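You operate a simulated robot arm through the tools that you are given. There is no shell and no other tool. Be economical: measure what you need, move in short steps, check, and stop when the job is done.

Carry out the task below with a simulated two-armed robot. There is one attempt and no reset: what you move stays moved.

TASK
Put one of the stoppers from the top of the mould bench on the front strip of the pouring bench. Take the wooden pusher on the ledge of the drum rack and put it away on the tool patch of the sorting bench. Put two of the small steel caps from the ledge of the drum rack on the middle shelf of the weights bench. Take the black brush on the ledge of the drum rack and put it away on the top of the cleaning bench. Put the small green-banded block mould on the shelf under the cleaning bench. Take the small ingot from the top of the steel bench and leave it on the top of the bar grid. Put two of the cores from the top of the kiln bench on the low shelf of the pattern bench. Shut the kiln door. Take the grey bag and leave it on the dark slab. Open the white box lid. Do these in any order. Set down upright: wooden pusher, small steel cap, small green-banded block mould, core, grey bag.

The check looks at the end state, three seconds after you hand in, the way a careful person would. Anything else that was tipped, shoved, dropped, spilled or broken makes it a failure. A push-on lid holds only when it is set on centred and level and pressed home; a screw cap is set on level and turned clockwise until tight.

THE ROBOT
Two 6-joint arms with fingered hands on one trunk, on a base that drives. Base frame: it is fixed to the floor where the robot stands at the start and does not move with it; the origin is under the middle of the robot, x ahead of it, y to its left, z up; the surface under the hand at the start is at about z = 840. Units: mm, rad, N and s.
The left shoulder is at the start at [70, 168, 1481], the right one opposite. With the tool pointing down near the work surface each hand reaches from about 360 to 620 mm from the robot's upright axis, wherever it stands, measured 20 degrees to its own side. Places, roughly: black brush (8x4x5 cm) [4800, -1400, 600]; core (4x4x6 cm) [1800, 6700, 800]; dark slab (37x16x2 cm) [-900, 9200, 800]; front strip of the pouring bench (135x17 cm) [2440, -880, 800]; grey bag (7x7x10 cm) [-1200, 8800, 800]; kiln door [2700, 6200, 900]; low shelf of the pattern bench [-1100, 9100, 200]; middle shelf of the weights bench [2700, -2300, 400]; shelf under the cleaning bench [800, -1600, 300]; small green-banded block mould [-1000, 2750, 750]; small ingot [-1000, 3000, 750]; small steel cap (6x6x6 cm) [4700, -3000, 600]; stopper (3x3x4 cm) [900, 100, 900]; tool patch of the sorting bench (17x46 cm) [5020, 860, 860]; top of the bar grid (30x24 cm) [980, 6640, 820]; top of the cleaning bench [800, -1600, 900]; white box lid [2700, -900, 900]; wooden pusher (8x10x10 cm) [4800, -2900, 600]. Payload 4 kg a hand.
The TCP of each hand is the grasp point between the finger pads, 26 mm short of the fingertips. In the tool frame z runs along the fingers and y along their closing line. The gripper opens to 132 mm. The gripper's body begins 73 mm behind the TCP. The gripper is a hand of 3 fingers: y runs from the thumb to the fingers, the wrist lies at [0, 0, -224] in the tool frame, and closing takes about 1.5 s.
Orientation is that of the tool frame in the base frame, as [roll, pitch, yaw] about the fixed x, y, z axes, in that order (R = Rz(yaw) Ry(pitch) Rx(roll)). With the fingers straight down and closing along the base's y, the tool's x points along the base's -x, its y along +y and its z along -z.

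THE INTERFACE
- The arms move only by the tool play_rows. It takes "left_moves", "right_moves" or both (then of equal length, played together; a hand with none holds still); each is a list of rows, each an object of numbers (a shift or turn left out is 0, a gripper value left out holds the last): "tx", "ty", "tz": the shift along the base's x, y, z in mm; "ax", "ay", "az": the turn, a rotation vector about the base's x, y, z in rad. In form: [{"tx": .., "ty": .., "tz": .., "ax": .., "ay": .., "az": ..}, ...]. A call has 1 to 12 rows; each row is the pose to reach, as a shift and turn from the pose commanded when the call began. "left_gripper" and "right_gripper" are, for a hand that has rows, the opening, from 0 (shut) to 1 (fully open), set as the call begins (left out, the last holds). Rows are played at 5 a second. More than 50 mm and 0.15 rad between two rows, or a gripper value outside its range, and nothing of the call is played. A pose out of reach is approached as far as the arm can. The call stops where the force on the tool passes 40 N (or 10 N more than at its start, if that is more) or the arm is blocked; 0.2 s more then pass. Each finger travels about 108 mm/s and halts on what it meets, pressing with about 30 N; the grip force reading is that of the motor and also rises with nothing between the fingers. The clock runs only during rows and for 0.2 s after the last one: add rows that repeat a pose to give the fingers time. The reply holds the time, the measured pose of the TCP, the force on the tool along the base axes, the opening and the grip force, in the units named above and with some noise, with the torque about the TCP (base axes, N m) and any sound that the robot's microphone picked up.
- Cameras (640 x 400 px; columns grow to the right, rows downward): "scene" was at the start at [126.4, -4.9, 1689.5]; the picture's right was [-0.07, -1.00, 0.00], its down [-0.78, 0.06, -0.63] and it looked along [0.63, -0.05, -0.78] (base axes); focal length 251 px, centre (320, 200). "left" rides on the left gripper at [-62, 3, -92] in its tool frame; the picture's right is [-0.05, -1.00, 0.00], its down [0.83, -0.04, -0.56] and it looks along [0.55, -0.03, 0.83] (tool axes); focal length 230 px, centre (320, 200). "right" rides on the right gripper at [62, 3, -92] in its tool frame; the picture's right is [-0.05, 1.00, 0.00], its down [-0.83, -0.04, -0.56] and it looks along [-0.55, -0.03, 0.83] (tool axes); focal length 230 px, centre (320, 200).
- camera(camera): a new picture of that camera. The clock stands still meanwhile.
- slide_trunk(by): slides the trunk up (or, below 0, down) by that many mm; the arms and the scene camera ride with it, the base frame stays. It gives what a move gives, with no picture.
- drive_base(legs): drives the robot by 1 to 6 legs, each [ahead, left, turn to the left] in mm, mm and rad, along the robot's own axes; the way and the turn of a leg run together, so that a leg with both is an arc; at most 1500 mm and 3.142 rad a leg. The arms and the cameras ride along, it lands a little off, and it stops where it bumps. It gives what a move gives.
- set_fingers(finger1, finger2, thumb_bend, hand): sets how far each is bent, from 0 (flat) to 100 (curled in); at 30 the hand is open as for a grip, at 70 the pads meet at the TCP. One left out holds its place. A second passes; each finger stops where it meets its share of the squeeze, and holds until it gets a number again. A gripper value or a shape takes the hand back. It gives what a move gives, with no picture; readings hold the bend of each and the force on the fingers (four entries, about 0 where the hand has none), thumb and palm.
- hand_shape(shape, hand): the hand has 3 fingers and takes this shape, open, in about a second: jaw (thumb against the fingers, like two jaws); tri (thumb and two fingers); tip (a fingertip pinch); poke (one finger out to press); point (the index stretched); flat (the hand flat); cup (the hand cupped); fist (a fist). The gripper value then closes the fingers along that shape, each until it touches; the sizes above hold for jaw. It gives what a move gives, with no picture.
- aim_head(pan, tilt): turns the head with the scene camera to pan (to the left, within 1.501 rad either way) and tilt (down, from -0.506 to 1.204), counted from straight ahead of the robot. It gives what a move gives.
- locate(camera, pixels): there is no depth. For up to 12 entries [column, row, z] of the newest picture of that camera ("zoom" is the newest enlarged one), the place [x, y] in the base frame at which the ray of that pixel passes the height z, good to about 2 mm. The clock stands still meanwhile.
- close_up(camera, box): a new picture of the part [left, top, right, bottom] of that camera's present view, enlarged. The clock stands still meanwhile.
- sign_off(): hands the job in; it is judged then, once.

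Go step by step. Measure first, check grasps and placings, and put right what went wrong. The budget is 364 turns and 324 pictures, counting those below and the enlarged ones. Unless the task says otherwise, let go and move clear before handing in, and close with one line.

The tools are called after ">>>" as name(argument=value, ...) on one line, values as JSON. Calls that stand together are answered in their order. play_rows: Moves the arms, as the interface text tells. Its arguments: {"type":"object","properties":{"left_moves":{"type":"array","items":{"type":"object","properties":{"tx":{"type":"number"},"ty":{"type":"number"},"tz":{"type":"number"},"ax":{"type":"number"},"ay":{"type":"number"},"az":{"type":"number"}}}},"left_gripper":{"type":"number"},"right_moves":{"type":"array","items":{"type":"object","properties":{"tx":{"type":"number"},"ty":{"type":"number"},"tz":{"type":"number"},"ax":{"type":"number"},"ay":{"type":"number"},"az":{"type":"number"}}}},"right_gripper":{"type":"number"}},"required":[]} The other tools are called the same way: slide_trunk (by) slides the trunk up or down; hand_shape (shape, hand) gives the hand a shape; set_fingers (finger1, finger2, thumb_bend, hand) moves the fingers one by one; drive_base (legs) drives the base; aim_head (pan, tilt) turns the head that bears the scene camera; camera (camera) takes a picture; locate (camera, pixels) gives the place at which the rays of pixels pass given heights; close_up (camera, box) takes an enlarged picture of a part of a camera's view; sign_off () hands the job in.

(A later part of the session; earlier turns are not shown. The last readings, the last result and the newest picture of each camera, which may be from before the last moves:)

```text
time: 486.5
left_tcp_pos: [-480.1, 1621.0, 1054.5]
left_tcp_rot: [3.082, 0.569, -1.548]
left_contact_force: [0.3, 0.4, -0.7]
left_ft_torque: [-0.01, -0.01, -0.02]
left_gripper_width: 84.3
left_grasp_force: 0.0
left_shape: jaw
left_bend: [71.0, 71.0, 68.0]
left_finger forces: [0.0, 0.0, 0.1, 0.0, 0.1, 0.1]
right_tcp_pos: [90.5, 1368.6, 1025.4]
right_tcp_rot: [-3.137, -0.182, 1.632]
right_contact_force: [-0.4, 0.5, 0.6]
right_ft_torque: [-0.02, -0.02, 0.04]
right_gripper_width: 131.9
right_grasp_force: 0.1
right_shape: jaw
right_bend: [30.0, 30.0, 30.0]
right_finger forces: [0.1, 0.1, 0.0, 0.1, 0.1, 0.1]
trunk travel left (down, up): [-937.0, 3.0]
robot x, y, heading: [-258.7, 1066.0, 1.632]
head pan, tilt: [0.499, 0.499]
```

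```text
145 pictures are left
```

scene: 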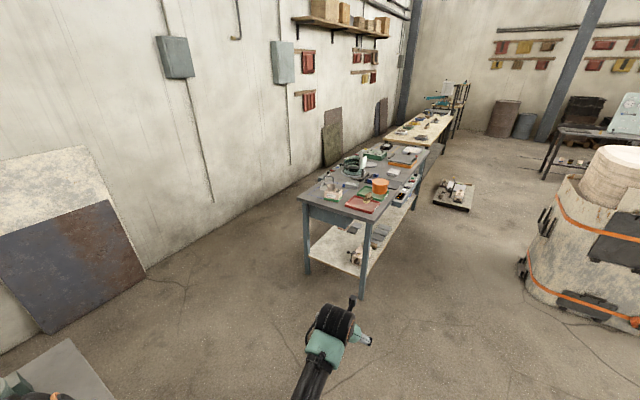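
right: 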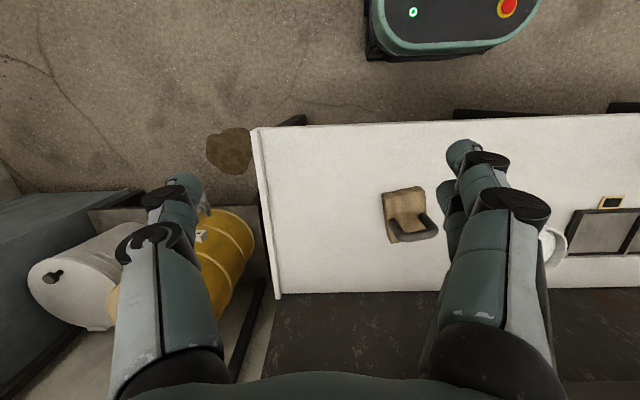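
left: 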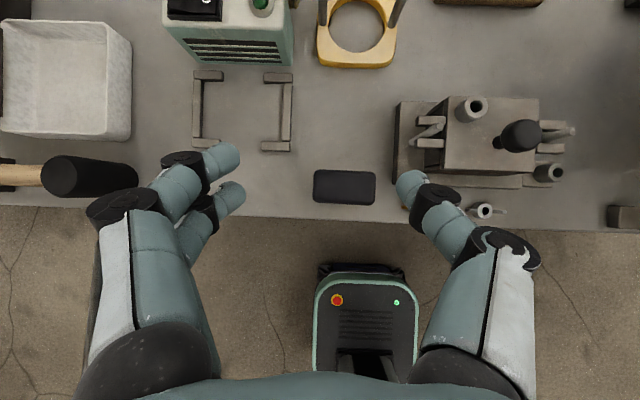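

>>> locate(camera="scene", pixels=[[363, 297, 0], [310, 266, 0], [365, 221, 750], [300, 198, 750], [418, 202, 0], [430, 150, 750], [350, 150, 750], [440, 205, 0]])

>>> close_up(camera="scene", box=[290, 110, 450, 300])

```text
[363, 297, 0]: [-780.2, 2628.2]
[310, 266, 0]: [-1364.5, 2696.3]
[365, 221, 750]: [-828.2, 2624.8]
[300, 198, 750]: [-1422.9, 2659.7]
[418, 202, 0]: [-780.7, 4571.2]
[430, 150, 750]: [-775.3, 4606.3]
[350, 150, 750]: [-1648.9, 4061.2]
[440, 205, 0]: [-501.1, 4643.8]
```

```text
2.11 times, centred on (370, 205) of scene
```

zoom: 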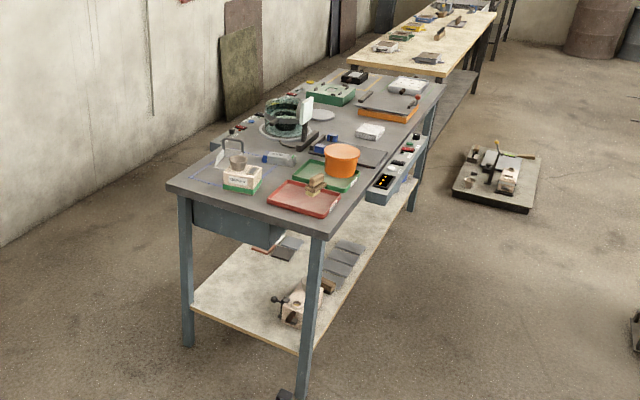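

Steel bench spans x −1370…−780, y 2630…4570. I approach from its +x side facing −x.

>>> drive_base(legs=[[1300, -200, 0], [550, 0, 0], [0, 0, 1.51]])

>>> aim_head(pan=0.15, tilt=0.8)

>>> camera(camera="scene")

```text
time: 499.7
left_tcp_pos: [-700.8, 2758.8, 1053.4]
left_tcp_rot: [3.082, 0.569, -0.052]
left_contact_force: [0.5, -0.1, -0.2]
left_ft_torque: [-0.02, -0.01, 0.04]
left_gripper_width: 84.5
left_grasp_force: 0.1
left_shape: jaw
left_bend: [71.0, 71.0, 68.0]
left_finger forces: [0.0, 0.1, 0.0, 0.0, 0.0, 0.1]
right_tcp_pos: [-406.4, 3310.5, 1027.8]
right_tcp_rot: [-3.137, -0.181, 3.13]
right_contact_force: [-1.4, 0.2, 0.1]
right_ft_torque: [0.0, 0.0, -0.02]
right_gripper_width: 131.8
right_grasp_force: 0.1
right_shape: jaw
right_bend: [30.0, 30.0, 30.0]
right_finger forces: [0.0, 0.0, 0.0, 0.0, 0.1, 0.0]
trunk travel left (down, up): [-937.0, 3.0]
robot x, y, heading: [-129.9, 2937.3, 3.135]
head pan, tilt: [0.499, 0.499]
```

```text
time: 500.5
left_tcp_pos: [-701.7, 2757.6, 1053.7]
left_tcp_rot: [3.082, 0.569, -0.054]
left_contact_force: [1.0, -0.2, -0.6]
left_ft_torque: [0.0, 0.03, 0.03]
left_gripper_width: 84.3
left_grasp_force: 0.1
left_shape: jaw
left_bend: [71.0, 71.0, 68.0]
left_finger forces: [0.1, 0.1, 0.1, 0.1, 0.0, 0.0]
right_tcp_pos: [-407.2, 3309.5, 1026.5]
right_tcp_rot: [-3.137, -0.183, 3.129]
right_contact_force: [-0.4, -0.6, 0.0]
right_ft_torque: [-0.01, 0.0, -0.01]
right_gripper_width: 132.0
right_grasp_force: 0.1
right_shape: jaw
right_bend: [30.0, 30.0, 30.0]
right_finger forces: [0.0, 0.1, 0.0, 0.0, 0.0, 0.0]
trunk travel left (down, up): [-937.0, 3.0]
robot x, y, heading: [-129.7, 2935.2, 3.125]
head pan, tilt: [0.15, 0.799]
```

```text
143 pictures are left
```

scene: 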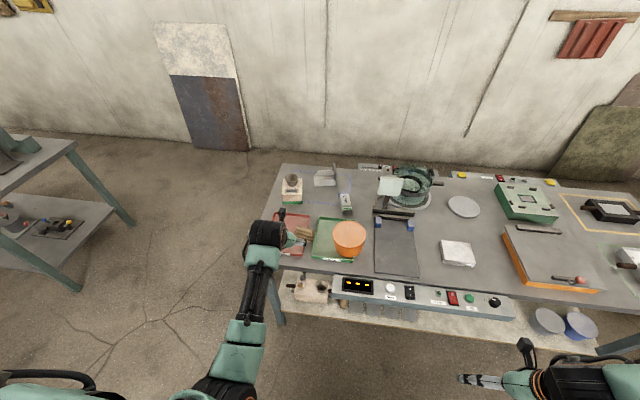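

>>> close_up(camera="scene", box=[255, 150, 415, 290])

>>> locate(camera="scene", pixels=[[292, 200, 750], [345, 208, 750], [325, 185, 750], [303, 240, 760], [350, 245, 750]])

>>> camera(camera="left")

```text
2.86 times, centred on (335, 220) of scene
```

zoom: 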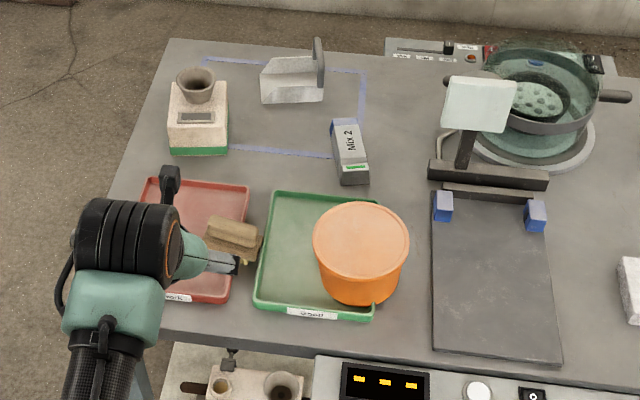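

```text
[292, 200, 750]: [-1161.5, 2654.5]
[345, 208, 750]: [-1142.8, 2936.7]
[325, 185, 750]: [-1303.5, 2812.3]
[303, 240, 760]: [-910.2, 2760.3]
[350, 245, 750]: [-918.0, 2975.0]
```

```text
141 pictures are left
```

left: 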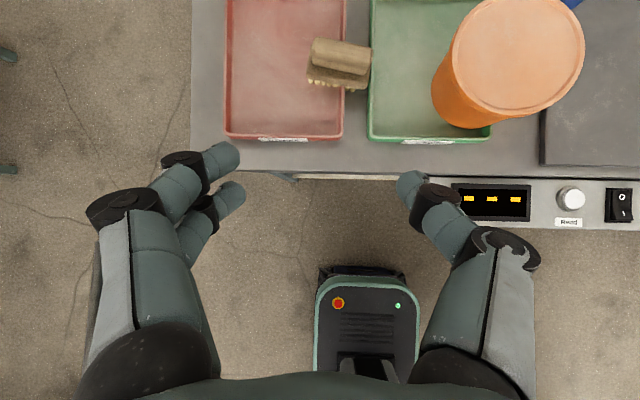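

Mould is the white block with green band at ≈(−1150,2680), ingot is the "Mix 2" bar at ≈(−1140,2940). Both are better reached from the bench end (facing +y). Check the neighbouring table's clearance.

>>> locate(camera="scene", pixels=[[80, 291, 0], [133, 226, 0], [75, 150, 750], [280, 325, 0], [190, 150, 0], [30, 150, 800]])

```text
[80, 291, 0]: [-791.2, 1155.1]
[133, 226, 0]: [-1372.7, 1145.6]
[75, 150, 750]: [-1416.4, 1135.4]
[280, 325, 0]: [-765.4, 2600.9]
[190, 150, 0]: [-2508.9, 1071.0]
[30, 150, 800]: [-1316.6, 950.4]
```

>>> drive_base(legs=[[0, 880, 0], [800, 0, 0], [0, 0, -1.555]])

>>> aim_head(pan=0.1, tilt=0.8)

>>> camera(camera="scene")

>>> camera(camera="left")

```text
time: 512.7
left_tcp_pos: [-1109.0, 2681.7, 1054.2]
left_tcp_rot: [3.08, 0.569, -1.646]
left_contact_force: [-0.6, 0.2, -0.3]
left_ft_torque: [0.02, -0.01, 0.0]
left_gripper_width: 84.3
left_grasp_force: 0.1
left_shape: jaw
left_bend: [71.0, 71.0, 68.0]
left_finger forces: [0.1, 0.1, 0.0, 0.0, 0.0, 0.0]
right_tcp_pos: [-564.4, 2375.0, 1026.0]
right_tcp_rot: [-3.137, -0.182, 1.534]
right_contact_force: [0.3, 0.1, 0.5]
right_ft_torque: [-0.03, -0.01, 0.0]
right_gripper_width: 131.7
right_grasp_force: 0.0
right_shape: jaw
right_bend: [30.0, 30.0, 30.0]
right_finger forces: [0.0, 0.1, 0.1, 0.1, 0.0, 0.0]
trunk travel left (down, up): [-937.0, 3.0]
robot x, y, heading: [-945.4, 2109.1, 1.532]
head pan, tilt: [0.15, 0.799]
```

```text
time: 513.4
left_tcp_pos: [-1109.3, 2683.5, 1053.0]
left_tcp_rot: [3.082, 0.57, -1.648]
left_contact_force: [0.3, 0.2, 0.4]
left_ft_torque: [0.0, 0.0, 0.03]
left_gripper_width: 84.3
left_grasp_force: 0.0
left_shape: jaw
left_bend: [71.0, 71.0, 68.0]
left_finger forces: [0.1, 0.0, 0.1, 0.1, 0.0, 0.0]
right_tcp_pos: [-565.3, 2375.7, 1025.5]
right_tcp_rot: [-3.137, -0.182, 1.534]
right_contact_force: [-0.4, 0.5, -0.5]
right_ft_torque: [-0.02, 0.01, 0.0]
right_gripper_width: 131.8
right_grasp_force: 0.0
right_shape: jaw
right_bend: [30.0, 30.0, 30.0]
right_finger forces: [0.1, 0.0, 0.0, 0.1, 0.0, 0.1]
trunk travel left (down, up): [-937.0, 3.0]
robot x, y, heading: [-941.8, 2109.8, 1.534]
head pan, tilt: [0.099, 0.799]
```

```text
140 pictures are left
```

scene: 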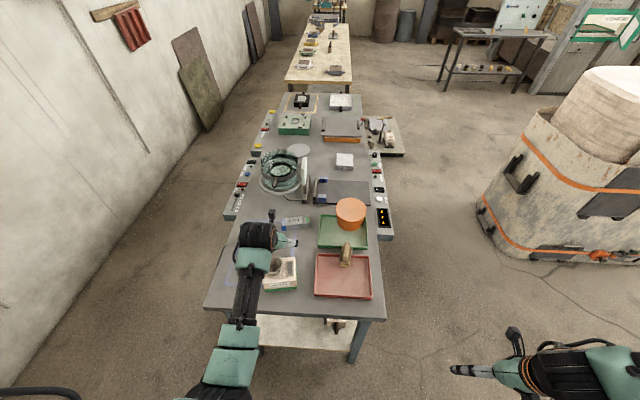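

```text
139 pictures are left
```

left: 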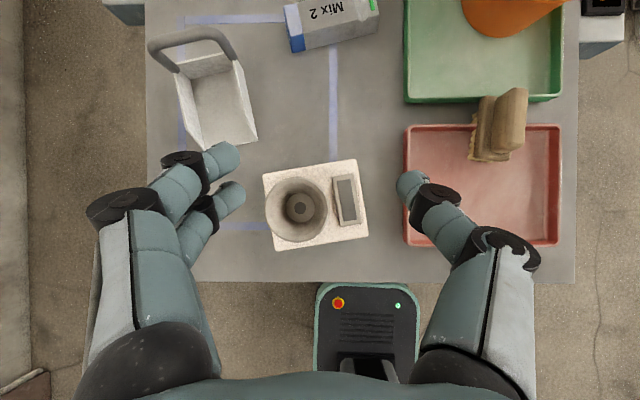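

>>> close_up(camera="scene", box=[230, 200, 390, 320])

>>> locate(camera="left", pixels=[[263, 173, 830], [357, 160, 830], [368, 237, 830], [276, 250, 830], [263, 173, 750], [357, 160, 750], [368, 237, 750], [330, 280, 750], [290, 20, 790], [378, 15, 790]])

```text
3.33 times, centred on (310, 260) of scene
```

zoom: 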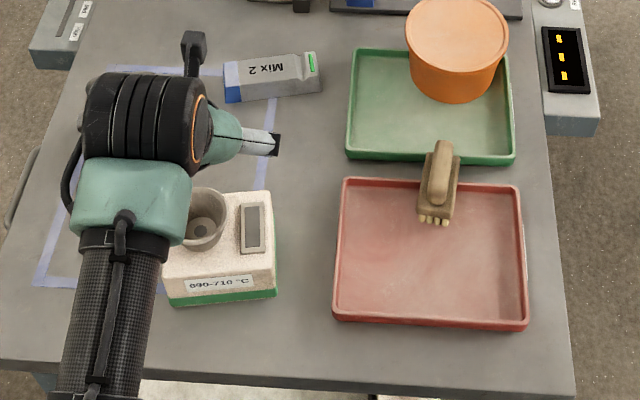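

```text
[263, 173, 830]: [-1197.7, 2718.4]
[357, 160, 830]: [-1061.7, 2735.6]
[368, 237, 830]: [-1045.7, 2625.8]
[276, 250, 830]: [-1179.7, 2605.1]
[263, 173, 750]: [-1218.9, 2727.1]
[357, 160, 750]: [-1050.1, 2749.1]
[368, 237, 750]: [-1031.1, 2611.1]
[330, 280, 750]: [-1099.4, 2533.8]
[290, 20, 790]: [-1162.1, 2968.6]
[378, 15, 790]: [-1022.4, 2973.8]
```

>>> locate(camera="zoom", pixels=[[277, 296, 750], [170, 308, 750], [277, 296, 790], [274, 264, 830], [268, 193, 830], [162, 283, 830], [400, 395, 750], [400, 395, 790], [322, 90, 750], [228, 102, 750]])

```text
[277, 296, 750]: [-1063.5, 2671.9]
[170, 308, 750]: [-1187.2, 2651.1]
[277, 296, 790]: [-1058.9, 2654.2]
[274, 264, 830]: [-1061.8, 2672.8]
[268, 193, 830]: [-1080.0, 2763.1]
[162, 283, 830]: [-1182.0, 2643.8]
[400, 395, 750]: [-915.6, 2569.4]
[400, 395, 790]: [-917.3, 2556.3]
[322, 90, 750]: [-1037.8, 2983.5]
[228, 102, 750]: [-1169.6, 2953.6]
```

Triangulating: bench top z≈805, mould block ≈105×90×100 mm (top z≈906) centred ≈(−1118,2668), rotated ~0.19 rad. Align the left hand above it, fully open.

>>> play_rows(left_moves=[{"az": 0.09, "ax": -0.05, "ay": -0.03}, {"az": 0.18, "ax": -0.1, "ay": -0.06, "tx": -5, "ty": -8}, {"az": 0.26, "ax": -0.15, "ay": -0.06, "tx": -9, "ty": -15}, {"az": 0.26, "ax": -0.15, "ay": -0.06, "tx": -9, "ty": -15, "tz": -30}, {"az": 0.26, "ax": -0.15, "ay": -0.06, "tx": -9, "ty": -15, "tz": -50}], left_gripper=1.0)

>>> camera(camera="left")

```text
time: 514.6
left_tcp_pos: [-1118.0, 2669.1, 1002.6]
left_tcp_rot: [-3.141, 0.417, -1.359]
left_contact_force: [0.2, -0.1, -0.5]
left_ft_torque: [0.01, 0.0, 0.02]
left_gripper_width: 131.8
left_grasp_force: 0.1
left_shape: jaw
left_bend: [30.0, 30.0, 30.0]
left_finger forces: [0.0, 0.0, 0.1, 0.0, 0.0, 0.0]
right_tcp_pos: [-565.4, 2376.6, 1025.8]
right_tcp_rot: [-3.136, -0.18, 1.534]
right_contact_force: [0.3, -0.7, 0.9]
right_ft_torque: [-0.01, 0.01, 0.0]
right_gripper_width: 132.1
right_grasp_force: 0.1
right_shape: jaw
right_bend: [30.0, 30.0, 30.0]
right_finger forces: [0.0, 0.1, 0.1, 0.0, 0.0, 0.1]
trunk travel left (down, up): [-937.0, 3.0]
robot x, y, heading: [-942.4, 2106.3, 1.534]
head pan, tilt: [0.099, 0.799]
```

```text
137 pictures are left
```

left: 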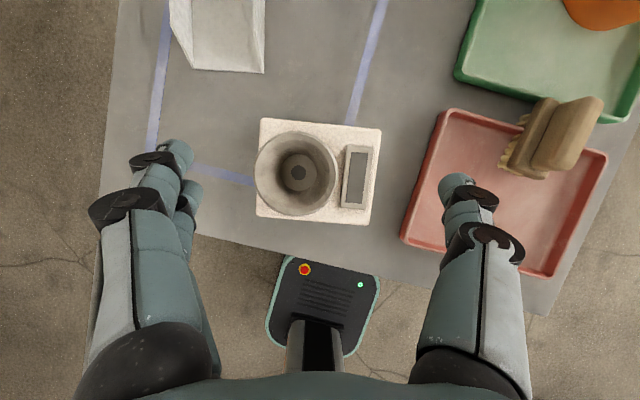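

>>> locate(camera="left", pixels=[[318, 170, 906], [259, 119, 906], [382, 130, 906], [372, 225, 906], [256, 214, 906], [295, 172, 950]])

```text
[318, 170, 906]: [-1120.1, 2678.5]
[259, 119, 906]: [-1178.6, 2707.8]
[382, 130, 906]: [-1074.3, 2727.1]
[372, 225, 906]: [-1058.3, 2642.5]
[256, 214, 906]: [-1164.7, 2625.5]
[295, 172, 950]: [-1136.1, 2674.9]
```

>>> play_rows(left_moves=[{"tx": -1, "ty": 7, "tz": -40}, {"tx": -1, "ty": 7, "tz": -75}, {"tx": -1, "ty": 7, "tz": -90}, {"tx": -1, "ty": 7, "tz": -99}])

>>> camera(camera="left")

>>> close_up(camera="scene", box=[230, 200, 390, 320])

```text
time: 515.6
left_tcp_pos: [-1118.4, 2675.9, 904.2]
left_tcp_rot: [3.14, 0.416, -1.36]
left_contact_force: [0.3, -0.2, 1.1]
left_ft_torque: [-0.02, 0.01, 0.0]
left_gripper_width: 131.6
left_grasp_force: 0.1
left_shape: jaw
left_bend: [30.0, 30.0, 30.0]
left_finger forces: [0.1, 0.0, 0.1, 0.1, 0.0, 0.0]
right_tcp_pos: [-565.4, 2375.8, 1025.9]
right_tcp_rot: [-3.136, -0.18, 1.534]
right_contact_force: [0.4, -0.2, 0.7]
right_ft_torque: [-0.01, 0.0, 0.0]
right_gripper_width: 131.9
right_grasp_force: 0.0
right_shape: jaw
right_bend: [30.0, 30.0, 30.0]
right_finger forces: [0.0, 0.0, 0.0, 0.1, 0.0, 0.0]
trunk travel left (down, up): [-937.0, 3.0]
robot x, y, heading: [-940.1, 2104.6, 1.539]
head pan, tilt: [0.099, 0.799]
```

```text
136 pictures are left
```

left: 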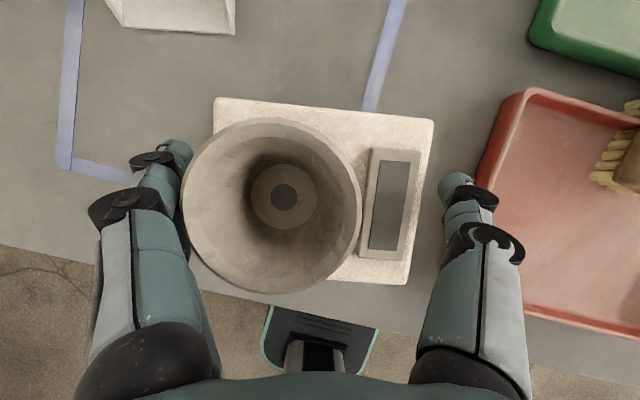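

```text
3.33 times, centred on (310, 260) of scene
```

zoom: 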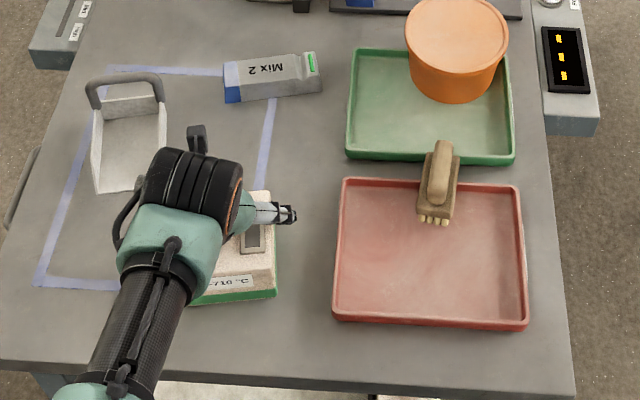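

Fingers straddle the block. Close.

>>> play_rows(left_moves=[{}, {}, {}, {}], left_gripper=0.55)

>>> play_rows(left_moves=[{"tz": 15}, {"tz": 40}, {"tz": 80}, {"tz": 120}])

>>> camera(camera="left")

```text
time: 516.6
left_tcp_pos: [-1119.2, 2676.6, 904.8]
left_tcp_rot: [3.139, 0.414, -1.361]
left_contact_force: [-0.3, 1.1, -1.4]
left_ft_torque: [0.02, 0.02, -0.07]
left_gripper_width: 110.5
left_grasp_force: 30.0
left_shape: jaw
left_bend: [56.0, 55.0, 52.0]
left_finger forces: [13.2, 13.7, 0.0, 0.0, 26.7, 0.0]
right_tcp_pos: [-564.7, 2376.0, 1026.2]
right_tcp_rot: [-3.137, -0.182, 1.534]
right_contact_force: [-0.2, 0.1, -0.1]
right_ft_torque: [0.0, -0.01, 0.0]
right_gripper_width: 131.9
right_grasp_force: 0.0
right_shape: jaw
right_bend: [30.0, 30.0, 30.0]
right_finger forces: [0.0, 0.0, 0.0, 0.0, 0.0, 0.1]
trunk travel left (down, up): [-937.0, 3.0]
robot x, y, heading: [-941.8, 2108.8, 1.535]
head pan, tilt: [0.099, 0.799]
```

```text
time: 517.6
left_tcp_pos: [-1120.6, 2673.6, 1023.4]
left_tcp_rot: [3.138, 0.413, -1.361]
left_contact_force: [-0.4, -1.3, -8.5]
left_ft_torque: [-0.01, -0.03, 0.0]
left_gripper_width: 110.7
left_grasp_force: 30.5
left_shape: jaw
left_bend: [56.0, 54.0, 52.0]
left_finger forces: [13.0, 14.4, 0.1, 0.1, 27.6, 0.1]
right_tcp_pos: [-565.7, 2378.0, 1024.9]
right_tcp_rot: [-3.135, -0.18, 1.535]
right_contact_force: [-0.3, 0.0, 0.6]
right_ft_torque: [0.0, 0.0, 0.0]
right_gripper_width: 131.8
right_grasp_force: 0.1
right_shape: jaw
right_bend: [30.0, 30.0, 30.0]
right_finger forces: [0.0, 0.1, 0.0, 0.0, 0.0, 0.0]
trunk travel left (down, up): [-937.0, 3.0]
robot x, y, heading: [-943.4, 2103.4, 1.529]
head pan, tilt: [0.099, 0.799]
```

```text
134 pictures are left
```

left: 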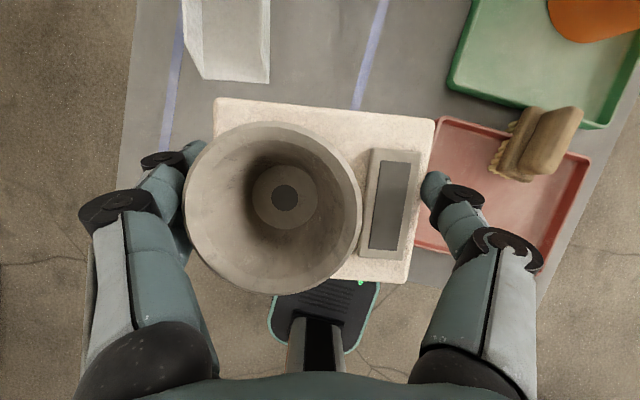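

Mould held. Drive back to the cleaning bench (reversing along x≈−200), then face it.

>>> drive_base(legs=[[-80, 0, 0.035], [0, -740, 0], [-1480, 0, 0], [-1480, 0, 0], [-900, 0, 0]])

>>> drive_base(legs=[[0, 0, -1.571]])

>>> aim_head(pan=0.1, tilt=0.6)

>>> camera(camera="scene")

```text
time: 540.5
left_tcp_pos: [-487.7, -1302.7, 1023.3]
left_tcp_rot: [3.139, 0.414, -1.337]
left_contact_force: [0.5, 0.4, -8.9]
left_ft_torque: [-0.02, -0.01, 0.01]
left_gripper_width: 110.4
left_grasp_force: 29.9
left_shape: jaw
left_bend: [56.0, 54.0, 52.0]
left_finger forces: [13.2, 14.8, 0.0, 0.1, 27.9, 0.1]
right_tcp_pos: [74.4, -1589.0, 1026.2]
right_tcp_rot: [-3.136, -0.18, 1.558]
right_contact_force: [0.3, 0.6, -0.5]
right_ft_torque: [-0.03, 0.02, 0.0]
right_gripper_width: 132.0
right_grasp_force: 0.2
right_shape: jaw
right_bend: [30.0, 30.0, 30.0]
right_finger forces: [0.0, 0.1, 0.0, 0.0, 0.1, 0.1]
trunk travel left (down, up): [-937.0, 3.0]
robot x, y, heading: [-291.7, -1867.0, 1.558]
head pan, tilt: [0.099, 0.799]
```

```text
time: 544.7
left_tcp_pos: [266.4, -1680.3, 1023.1]
left_tcp_rot: [3.14, 0.414, -2.913]
left_contact_force: [0.4, 0.3, -8.8]
left_ft_torque: [-0.03, 0.0, 0.04]
left_gripper_width: 110.7
left_grasp_force: 29.7
left_shape: jaw
left_bend: [56.0, 54.0, 52.0]
left_finger forces: [12.8, 14.6, 0.1, 0.0, 27.8, 0.1]
right_tcp_pos: [-20.7, -2240.2, 1026.6]
right_tcp_rot: [-3.137, -0.179, -0.018]
right_contact_force: [-0.1, -0.7, -0.5]
right_ft_torque: [0.0, -0.01, 0.0]
right_gripper_width: 132.0
right_grasp_force: 0.2
right_shape: jaw
right_bend: [30.0, 30.0, 30.0]
right_finger forces: [0.0, 0.1, 0.0, 0.1, 0.0, 0.1]
trunk travel left (down, up): [-937.0, 3.0]
robot x, y, heading: [-295.2, -1867.3, -0.021]
head pan, tilt: [0.099, 0.799]
```

```text
time: 545.5
left_tcp_pos: [267.3, -1679.8, 1023.2]
left_tcp_rot: [3.137, 0.412, -2.914]
left_contact_force: [0.4, -0.4, -8.9]
left_ft_torque: [-0.02, 0.01, -0.01]
left_gripper_width: 110.6
left_grasp_force: 29.9
left_shape: jaw
left_bend: [56.0, 54.0, 52.0]
left_finger forces: [12.8, 14.7, 0.0, 0.0, 27.9, 0.0]
right_tcp_pos: [-19.2, -2239.4, 1026.3]
right_tcp_rot: [-3.137, -0.18, -0.018]
right_contact_force: [-0.8, -0.1, 0.0]
right_ft_torque: [-0.02, 0.02, 0.0]
right_gripper_width: 131.9
right_grasp_force: 0.0
right_shape: jaw
right_bend: [30.0, 30.0, 30.0]
right_finger forces: [0.0, 0.1, 0.0, 0.2, 0.0, 0.0]
trunk travel left (down, up): [-937.0, 3.0]
robot x, y, heading: [-294.6, -1866.4, -0.019]
head pan, tilt: [0.099, 0.6]
```

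```text
133 pictures are left
```

scene: 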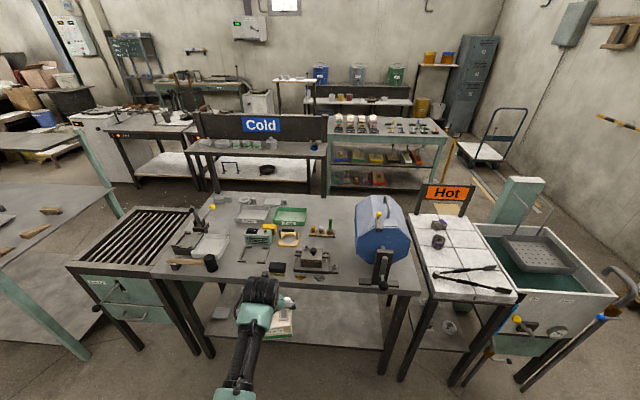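

>>> slide_trunk(by=-300)

>>> slide_trunk(by=-250)

>>> camera(camera="scene")

```text
time: 548.5
left_tcp_pos: [267.1, -1679.0, 722.6]
left_tcp_rot: [3.139, 0.415, -2.913]
left_contact_force: [-0.7, -0.7, -9.6]
left_ft_torque: [-0.02, -0.02, -0.02]
left_gripper_width: 110.2
left_grasp_force: 30.3
left_shape: jaw
left_bend: [56.0, 54.0, 52.0]
left_finger forces: [13.0, 14.7, 0.1, 0.0, 27.7, 0.0]
right_tcp_pos: [-21.4, -2240.9, 725.9]
right_tcp_rot: [-3.136, -0.181, -0.017]
right_contact_force: [-0.3, -0.3, 0.3]
right_ft_torque: [0.0, -0.01, 0.01]
right_gripper_width: 131.7
right_grasp_force: 0.1
right_shape: jaw
right_bend: [30.0, 30.0, 30.0]
right_finger forces: [0.0, 0.0, 0.0, 0.1, 0.1, 0.1]
trunk travel left (down, up): [-637.0, 303.0]
robot x, y, heading: [-297.1, -1866.0, -0.019]
head pan, tilt: [0.099, 0.6]
```

```text
time: 551.0
left_tcp_pos: [266.6, -1680.9, 473.3]
left_tcp_rot: [3.138, 0.414, -2.913]
left_contact_force: [0.2, -0.9, -8.5]
left_ft_torque: [-0.04, -0.02, 0.05]
left_gripper_width: 110.6
left_grasp_force: 30.6
left_shape: jaw
left_bend: [56.0, 54.0, 52.0]
left_finger forces: [12.9, 14.7, 0.0, 0.1, 27.8, 0.0]
right_tcp_pos: [-20.8, -2239.7, 476.3]
right_tcp_rot: [-3.134, -0.18, -0.017]
right_contact_force: [0.1, 0.0, -0.1]
right_ft_torque: [-0.03, 0.0, 0.02]
right_gripper_width: 131.9
right_grasp_force: 0.0
right_shape: jaw
right_bend: [30.0, 30.0, 30.0]
right_finger forces: [0.1, 0.0, 0.0, 0.0, 0.1, 0.0]
trunk travel left (down, up): [-387.0, 553.0]
robot x, y, heading: [-296.3, -1867.4, -0.016]
head pan, tilt: [0.099, 0.6]
```

```text
132 pictures are left
```

scene: 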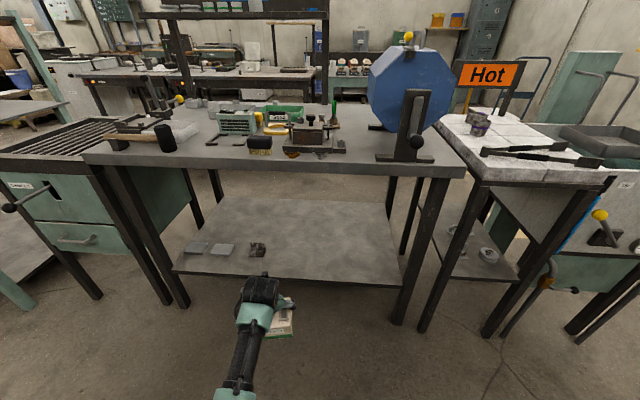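

>>> locate(camera="scene", pixels=[[398, 325, 0], [185, 308, 0], [400, 287, 200], [400, 287, 300], [400, 287, 250], [175, 272, 200], [175, 272, 250], [330, 250, 220], [257, 252, 220], [310, 215, 220], [400, 175, 820]])

```text
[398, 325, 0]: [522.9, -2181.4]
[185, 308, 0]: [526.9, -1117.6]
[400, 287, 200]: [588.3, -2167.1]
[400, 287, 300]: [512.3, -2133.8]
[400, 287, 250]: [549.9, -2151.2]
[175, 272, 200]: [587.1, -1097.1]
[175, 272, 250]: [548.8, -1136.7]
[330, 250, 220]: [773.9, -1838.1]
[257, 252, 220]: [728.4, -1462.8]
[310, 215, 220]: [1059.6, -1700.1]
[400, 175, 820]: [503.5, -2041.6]
```

Shelf is at z≈285, x 527–1060. Drive in so the mould is over x≈640, then lower.

>>> drive_base(legs=[[365, 0, 0.017]])

>>> play_rows(left_moves=[{"tz": -30}, {"tz": -60}, {"tz": -70}])

>>> play_rows(left_moves=[{"tz": -4}, {"tz": -8}, {"tz": -12}, {"tz": -16}, {"tz": -20}, {"tz": -24}, {"tz": -28}, {"tz": -32}, {"tz": -36}, {"tz": -40}])

>>> camera(camera="left")

>>> camera(camera="scene")

```text
time: 553.4
left_tcp_pos: [639.8, -1678.9, 472.3]
left_tcp_rot: [3.14, 0.413, -2.903]
left_contact_force: [-0.5, -0.2, -8.5]
left_ft_torque: [-0.02, -0.04, 0.03]
left_gripper_width: 110.6
left_grasp_force: 30.1
left_shape: jaw
left_bend: [56.0, 54.0, 52.0]
left_finger forces: [12.9, 14.7, 0.1, 0.1, 27.9, 0.1]
right_tcp_pos: [360.0, -2241.9, 476.6]
right_tcp_rot: [-3.136, -0.18, -0.008]
right_contact_force: [-0.2, -0.4, 0.0]
right_ft_torque: [0.01, 0.01, 0.0]
right_gripper_width: 132.1
right_grasp_force: 0.0
right_shape: jaw
right_bend: [30.0, 30.0, 30.0]
right_finger forces: [0.0, 0.1, 0.0, 0.0, 0.1, 0.1]
trunk travel left (down, up): [-387.0, 553.0]
robot x, y, heading: [79.2, -1871.8, -0.007]
head pan, tilt: [0.099, 0.6]
```

```text
time: 554.2
left_tcp_pos: [638.6, -1681.4, 399.7]
left_tcp_rot: [3.139, 0.413, -2.901]
left_contact_force: [1.1, -0.1, -9.0]
left_ft_torque: [0.03, -0.01, 0.02]
left_gripper_width: 110.7
left_grasp_force: 30.2
left_shape: jaw
left_bend: [56.0, 54.0, 52.0]
left_finger forces: [12.8, 14.8, 0.1, 0.1, 27.9, 0.0]
right_tcp_pos: [357.4, -2241.7, 475.5]
right_tcp_rot: [-3.137, -0.18, -0.005]
right_contact_force: [1.1, 0.0, 1.0]
right_ft_torque: [-0.02, -0.01, 0.01]
right_gripper_width: 131.9
right_grasp_force: 0.0
right_shape: jaw
right_bend: [30.0, 30.0, 30.0]
right_finger forces: [0.0, 0.1, 0.0, 0.1, 0.1, 0.1]
trunk travel left (down, up): [-387.0, 553.0]
robot x, y, heading: [78.5, -1871.8, -0.005]
head pan, tilt: [0.099, 0.6]
```

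```text
time: 556.4
left_tcp_pos: [641.0, -1678.6, 367.8]
left_tcp_rot: [3.14, 0.425, -2.904]
left_contact_force: [-7.2, -0.3, 20.0]
left_ft_torque: [0.19, 0.04, 0.04]
left_gripper_width: 110.4
left_grasp_force: 30.3
left_shape: jaw
left_bend: [56.0, 55.0, 52.0]
left_finger forces: [14.4, 13.9, 0.1, 0.0, 27.2, 0.0]
right_tcp_pos: [356.9, -2242.0, 477.1]
right_tcp_rot: [-3.135, -0.184, -0.008]
right_contact_force: [0.2, 0.1, -0.9]
right_ft_torque: [0.01, 0.01, 0.0]
right_gripper_width: 132.0
right_grasp_force: 0.1
right_shape: jaw
right_bend: [30.0, 30.0, 30.0]
right_finger forces: [0.0, 0.0, 0.0, 0.0, 0.0, 0.1]
trunk travel left (down, up): [-387.0, 553.0]
robot x, y, heading: [78.6, -1872.7, -0.003]
head pan, tilt: [0.099, 0.6]
```

```text
131 pictures are left
```

left: 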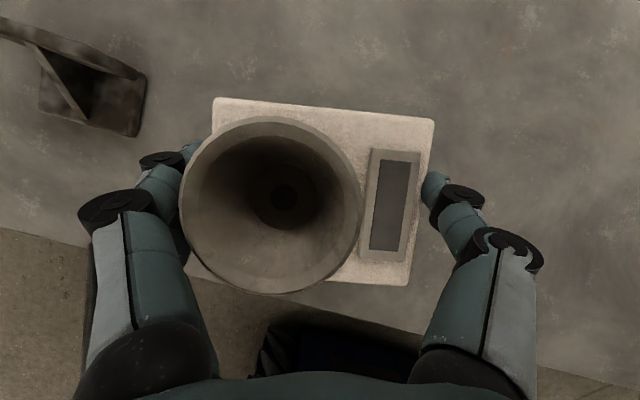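

```text
130 pictures are left
```

scene: 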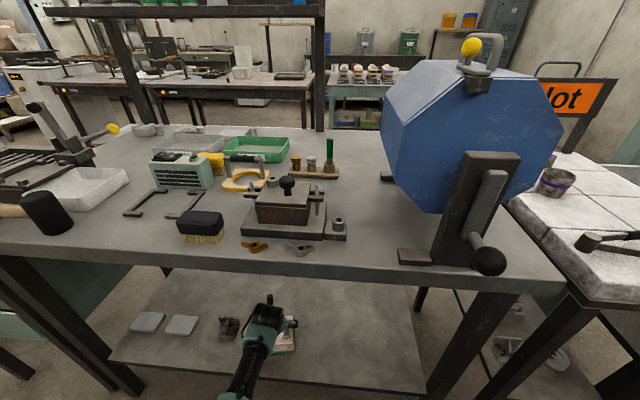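

The mould sits on the shelf (20 N). Open and pull up/out.

>>> play_rows(left_moves=[{"tz": 1}, {"tz": 1}, {"tz": 1}, {"tz": 1}], left_gripper=1.0)

>>> play_rows(left_moves=[{"tz": 30}, {"tz": 70}, {"tz": 105}, {"tz": 125}])

>>> camera(camera="left")

>>> drive_base(legs=[[-400, 0, 0]])

>>> camera(camera="scene")

```text
time: 557.4
left_tcp_pos: [638.9, -1680.0, 363.6]
left_tcp_rot: [3.138, 0.413, -2.903]
left_contact_force: [-0.2, -0.5, -0.1]
left_ft_torque: [-0.02, 0.01, 0.0]
left_gripper_width: 131.9
left_grasp_force: 0.0
left_shape: jaw
left_bend: [30.0, 30.0, 30.0]
left_finger forces: [0.0, 0.0, 0.0, 0.1, 0.0, 0.0]
right_tcp_pos: [358.4, -2241.7, 476.5]
right_tcp_rot: [-3.136, -0.18, -0.006]
right_contact_force: [0.1, -0.6, 0.7]
right_ft_torque: [0.0, 0.01, 0.01]
right_gripper_width: 131.8
right_grasp_force: 0.1
right_shape: jaw
right_bend: [30.0, 30.0, 30.0]
right_finger forces: [0.0, 0.0, 0.0, 0.1, 0.0, 0.0]
trunk travel left (down, up): [-387.0, 553.0]
robot x, y, heading: [78.3, -1872.4, -0.011]
head pan, tilt: [0.099, 0.6]
```

```text
time: 558.4
left_tcp_pos: [638.7, -1678.7, 489.5]
left_tcp_rot: [3.139, 0.412, -2.903]
left_contact_force: [-0.1, -0.6, 0.5]
left_ft_torque: [-0.01, 0.02, -0.02]
left_gripper_width: 131.8
left_grasp_force: 0.1
left_shape: jaw
left_bend: [30.0, 30.0, 30.0]
left_finger forces: [0.1, 0.1, 0.0, 0.1, 0.1, 0.0]
right_tcp_pos: [357.8, -2241.4, 476.8]
right_tcp_rot: [-3.137, -0.181, -0.007]
right_contact_force: [-0.3, 1.4, -0.1]
right_ft_torque: [0.0, 0.0, 0.0]
right_gripper_width: 131.7
right_grasp_force: 0.1
right_shape: jaw
right_bend: [30.0, 30.0, 30.0]
right_finger forces: [0.1, 0.0, 0.0, 0.0, 0.0, 0.1]
trunk travel left (down, up): [-387.0, 553.0]
robot x, y, heading: [81.3, -1871.6, -0.007]
head pan, tilt: [0.099, 0.6]
```

```text
129 pictures are left
```

left: 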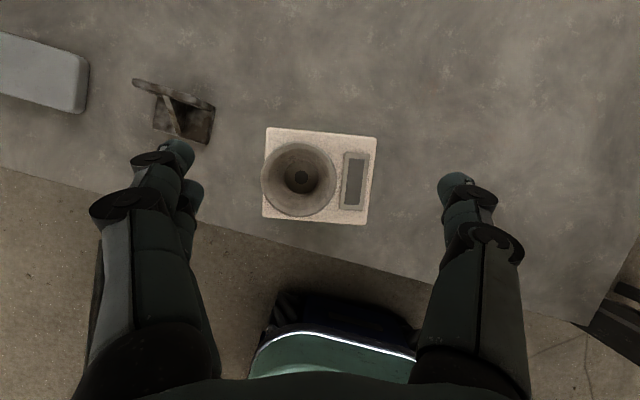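

```text
time: 560.9
left_tcp_pos: [239.2, -1676.6, 488.0]
left_tcp_rot: [3.137, 0.414, -2.903]
left_contact_force: [-1.1, 0.3, 0.8]
left_ft_torque: [0.01, -0.01, 0.01]
left_gripper_width: 131.8
left_grasp_force: 0.0
left_shape: jaw
left_bend: [30.0, 30.0, 30.0]
left_finger forces: [0.0, 0.0, 0.1, 0.0, 0.1, 0.0]
right_tcp_pos: [-41.1, -2240.0, 475.6]
right_tcp_rot: [-3.137, -0.18, -0.006]
right_contact_force: [0.0, -0.2, -0.2]
right_ft_torque: [-0.01, 0.01, 0.0]
right_gripper_width: 132.0
right_grasp_force: 0.0
right_shape: jaw
right_bend: [30.0, 30.0, 30.0]
right_finger forces: [0.1, 0.0, 0.0, 0.0, 0.1, 0.0]
trunk travel left (down, up): [-387.0, 553.0]
robot x, y, heading: [-320.1, -1872.6, -0.005]
head pan, tilt: [0.099, 0.6]
```

```text
128 pictures are left
```

scene: 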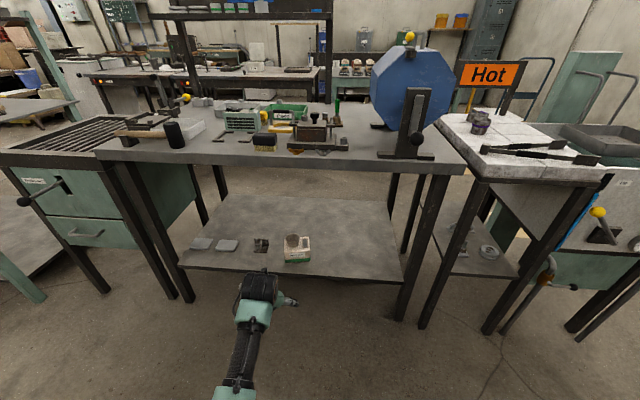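

Mould is placed on the shelf. Now return north for the ingot, approaching the steel bench from its side.

>>> slide_trunk(by=400)

>>> slide_trunk(by=150)

>>> drive_base(legs=[[0, 0, 1.576], [1480, 60, 0], [1480, 0, 0], [1480, 0, 0], [550, 0, 0]])

>>> aim_head(pan=-0.1, tilt=0.5)

>>> camera(camera="scene")

```text
time: 564.7
left_tcp_pos: [239.0, -1673.9, 888.8]
left_tcp_rot: [3.139, 0.413, -2.902]
left_contact_force: [-0.4, 0.2, 0.3]
left_ft_torque: [0.03, -0.01, -0.04]
left_gripper_width: 131.7
left_grasp_force: 0.1
left_shape: jaw
left_bend: [30.0, 30.0, 30.0]
left_finger forces: [0.1, 0.0, 0.0, 0.0, 0.1, 0.0]
right_tcp_pos: [-40.9, -2239.1, 876.9]
right_tcp_rot: [-3.136, -0.181, -0.007]
right_contact_force: [0.1, 0.3, -0.1]
right_ft_torque: [0.0, 0.02, -0.02]
right_gripper_width: 131.9
right_grasp_force: 0.1
right_shape: jaw
right_bend: [30.0, 30.0, 30.0]
right_finger forces: [0.0, 0.1, 0.1, 0.1, 0.1, 0.0]
trunk travel left (down, up): [-787.0, 153.0]
robot x, y, heading: [-317.5, -1866.5, -0.003]
head pan, tilt: [0.099, 0.6]
```

```text
time: 566.5
left_tcp_pos: [240.0, -1676.2, 1039.2]
left_tcp_rot: [3.138, 0.413, -2.903]
left_contact_force: [1.1, -0.3, -0.1]
left_ft_torque: [0.01, 0.03, -0.01]
left_gripper_width: 131.7
left_grasp_force: 0.1
left_shape: jaw
left_bend: [30.0, 30.0, 30.0]
left_finger forces: [0.1, 0.0, 0.0, 0.0, 0.0, 0.1]
right_tcp_pos: [-40.6, -2240.6, 1026.1]
right_tcp_rot: [-3.137, -0.181, -0.007]
right_contact_force: [0.0, -0.6, 0.1]
right_ft_torque: [-0.01, -0.03, 0.0]
right_gripper_width: 132.0
right_grasp_force: 0.0
right_shape: jaw
right_bend: [30.0, 30.0, 30.0]
right_finger forces: [0.1, 0.0, 0.0, 0.0, 0.1, 0.0]
trunk travel left (down, up): [-937.0, 3.0]
robot x, y, heading: [-323.7, -1871.4, -0.008]
head pan, tilt: [0.099, 0.6]
```

```text
time: 594.3
left_tcp_pos: [-82.6, 3709.0, 1038.7]
left_tcp_rot: [3.139, 0.415, -1.485]
left_contact_force: [0.3, 1.0, 0.2]
left_ft_torque: [0.02, -0.04, 0.02]
left_gripper_width: 131.8
left_grasp_force: 0.0
left_shape: jaw
left_bend: [30.0, 30.0, 30.0]
left_finger forces: [0.0, 0.0, 0.1, 0.0, 0.0, 0.0]
right_tcp_pos: [430.9, 3343.5, 1026.5]
right_tcp_rot: [-3.135, -0.182, 1.411]
right_contact_force: [-0.4, 0.0, -0.1]
right_ft_torque: [0.0, 0.05, 0.01]
right_gripper_width: 131.8
right_grasp_force: 0.0
right_shape: jaw
right_bend: [30.0, 30.0, 30.0]
right_finger forces: [0.0, 0.0, 0.0, 0.0, 0.0, 0.1]
trunk travel left (down, up): [-937.0, 3.0]
robot x, y, heading: [25.2, 3124.9, 1.414]
head pan, tilt: [0.099, 0.6]
```

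```text
time: 595.0
left_tcp_pos: [-82.5, 3710.3, 1039.4]
left_tcp_rot: [3.137, 0.414, -1.485]
left_contact_force: [0.1, 0.0, -0.5]
left_ft_torque: [0.02, 0.01, -0.02]
left_gripper_width: 131.8
left_grasp_force: 0.1
left_shape: jaw
left_bend: [30.0, 30.0, 30.0]
left_finger forces: [0.1, 0.0, 0.1, 0.1, 0.1, 0.1]
right_tcp_pos: [431.7, 3346.5, 1026.5]
right_tcp_rot: [-3.137, -0.182, 1.409]
right_contact_force: [0.3, 1.4, 0.3]
right_ft_torque: [-0.04, -0.02, 0.01]
right_gripper_width: 131.9
right_grasp_force: 0.1
right_shape: jaw
right_bend: [30.0, 30.0, 30.0]
right_finger forces: [0.0, 0.0, 0.0, 0.0, 0.0, 0.1]
trunk travel left (down, up): [-937.0, 3.0]
robot x, y, heading: [23.1, 3124.6, 1.405]
head pan, tilt: [-0.099, 0.499]
```

```text
127 pictures are left
```

scene: 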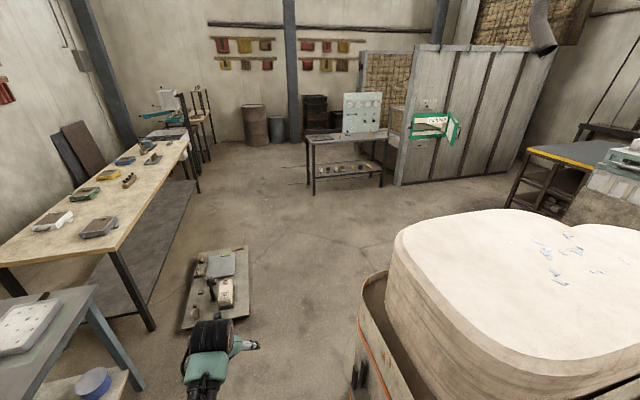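

I drifted right, near the white block. Sidestep left first, then turn to face the steel bench.

>>> drive_base(legs=[[-60, 330, 0], [0, 0, 1.73]])

>>> aim_head(pan=0.2, tilt=0.8)

>>> camera(camera="scene")

```text
time: 601.4
left_tcp_pos: [-869.4, 2916.7, 1038.7]
left_tcp_rot: [3.137, 0.417, 0.251]
left_contact_force: [0.4, 0.4, 0.1]
left_ft_torque: [-0.03, 0.0, -0.01]
left_gripper_width: 131.8
left_grasp_force: 0.2
left_shape: jaw
left_bend: [30.0, 30.0, 30.0]
left_finger forces: [0.0, 0.1, 0.0, 0.0, 0.1, 0.0]
right_tcp_pos: [-595.7, 3485.3, 1025.2]
right_tcp_rot: [-3.136, -0.183, -3.137]
right_contact_force: [0.4, -1.1, 0.3]
right_ft_torque: [-0.02, -0.03, 0.0]
right_gripper_width: 131.8
right_grasp_force: 0.0
right_shape: jaw
right_bend: [30.0, 30.0, 30.0]
right_finger forces: [0.0, 0.1, 0.0, 0.0, 0.0, 0.0]
trunk travel left (down, up): [-937.0, 3.0]
robot x, y, heading: [-309.6, 3115.9, -3.139]
head pan, tilt: [-0.099, 0.499]
```

```text
time: 602.2
left_tcp_pos: [-870.0, 2916.7, 1037.4]
left_tcp_rot: [3.137, 0.413, 0.25]
left_contact_force: [0.0, 0.1, -0.1]
left_ft_torque: [-0.02, -0.01, 0.01]
left_gripper_width: 131.8
left_grasp_force: 0.0
left_shape: jaw
left_bend: [30.0, 30.0, 30.0]
left_finger forces: [0.0, 0.0, 0.1, 0.1, 0.0, 0.1]
right_tcp_pos: [-596.3, 3484.7, 1026.6]
right_tcp_rot: [-3.137, -0.183, -3.136]
right_contact_force: [-0.2, 0.4, 0.4]
right_ft_torque: [-0.01, -0.03, -0.03]
right_gripper_width: 131.8
right_grasp_force: 0.0
right_shape: jaw
right_bend: [30.0, 30.0, 30.0]
right_finger forces: [0.0, 0.1, 0.1, 0.1, 0.1, 0.0]
trunk travel left (down, up): [-937.0, 3.0]
robot x, y, heading: [-312.8, 3115.1, -3.139]
head pan, tilt: [0.201, 0.799]
```

```text
126 pictures are left
```

scene: 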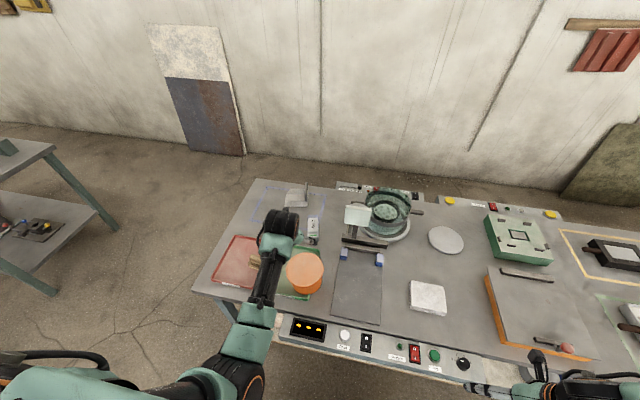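

>>> close_up(camera="scene", box=[240, 180, 400, 310])

>>> locate(camera="scene", pixels=[[313, 243, 805], [312, 219, 830], [380, 365, 720], [350, 375, 700], [300, 270, 900]])

>>> camera(camera="left")

```text
3.08 times, centred on (320, 245) of scene
```

zoom: 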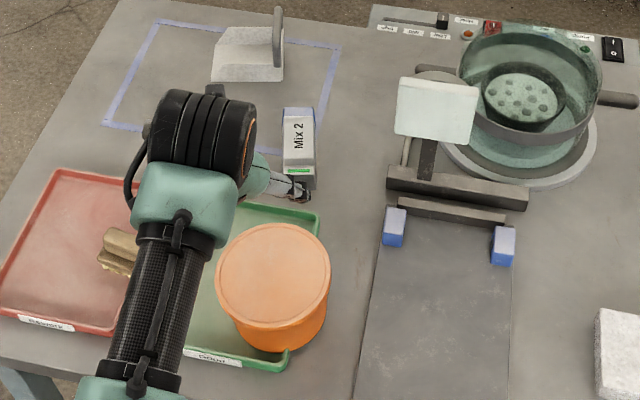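

```text
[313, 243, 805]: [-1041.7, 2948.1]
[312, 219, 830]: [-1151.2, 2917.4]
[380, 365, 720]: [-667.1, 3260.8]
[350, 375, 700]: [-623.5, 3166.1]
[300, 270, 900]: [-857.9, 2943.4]
```

```text
124 pictures are left
```

left: 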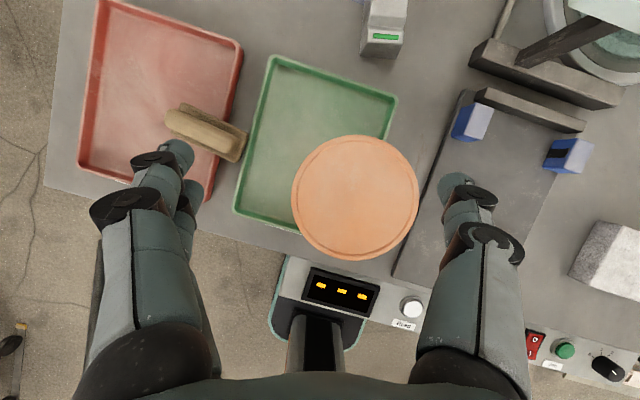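

Ingot is at (385,25) in the hand view, beyond the bucket, aligned with the hand. Drive 165 mm closer.

>>> drive_base(legs=[[165, 0, 0]])

>>> play_rows(left_moves=[{"tx": -20}, {"tx": -40, "tz": -10}], left_gripper=0.75)

>>> camera(camera="left")

```text
time: 603.7
left_tcp_pos: [-1030.0, 2916.9, 1040.3]
left_tcp_rot: [3.14, 0.417, 0.252]
left_contact_force: [0.0, -0.7, -0.1]
left_ft_torque: [0.0, 0.02, 0.02]
left_gripper_width: 132.1
left_grasp_force: 0.0
left_shape: jaw
left_bend: [30.0, 30.0, 30.0]
left_finger forces: [0.0, 0.0, 0.0, 0.0, 0.0, 0.0]
right_tcp_pos: [-756.8, 3484.8, 1027.6]
right_tcp_rot: [-3.137, -0.185, -3.136]
right_contact_force: [0.6, -0.3, -1.2]
right_ft_torque: [-0.01, 0.02, 0.01]
right_gripper_width: 131.8
right_grasp_force: 0.1
right_shape: jaw
right_bend: [30.0, 30.0, 30.0]
right_finger forces: [0.0, 0.0, 0.1, 0.0, 0.1, 0.1]
trunk travel left (down, up): [-937.0, 3.0]
robot x, y, heading: [-477.7, 3114.9, -3.138]
head pan, tilt: [0.201, 0.799]
```

```text
time: 604.3
left_tcp_pos: [-1075.4, 2915.9, 1027.2]
left_tcp_rot: [3.14, 0.416, 0.251]
left_contact_force: [1.2, 0.0, -0.7]
left_ft_torque: [0.0, 0.04, -0.03]
left_gripper_width: 99.2
left_grasp_force: 0.0
left_shape: jaw
left_bend: [63.0, 63.0, 60.0]
left_finger forces: [0.1, 0.0, 0.0, 0.1, 0.0, 0.0]
right_tcp_pos: [-759.1, 3483.7, 1025.4]
right_tcp_rot: [-3.137, -0.181, -3.135]
right_contact_force: [0.2, 0.2, 0.6]
right_ft_torque: [0.01, 0.0, 0.02]
right_gripper_width: 131.8
right_grasp_force: 0.1
right_shape: jaw
right_bend: [30.0, 30.0, 30.0]
right_finger forces: [0.0, 0.0, 0.0, 0.0, 0.0, 0.1]
trunk travel left (down, up): [-937.0, 3.0]
robot x, y, heading: [-474.0, 3116.9, -3.139]
head pan, tilt: [0.201, 0.799]
```

```text
123 pictures are left
```

left: 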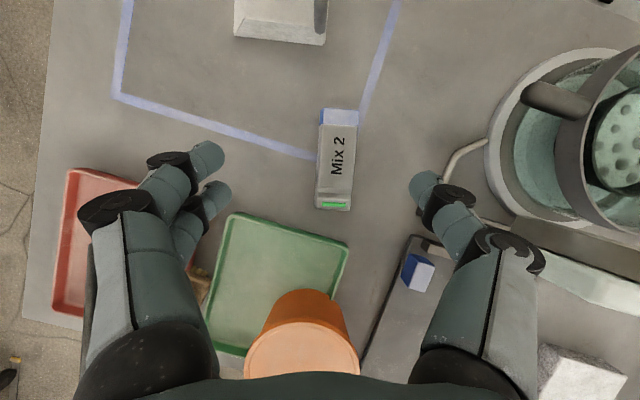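

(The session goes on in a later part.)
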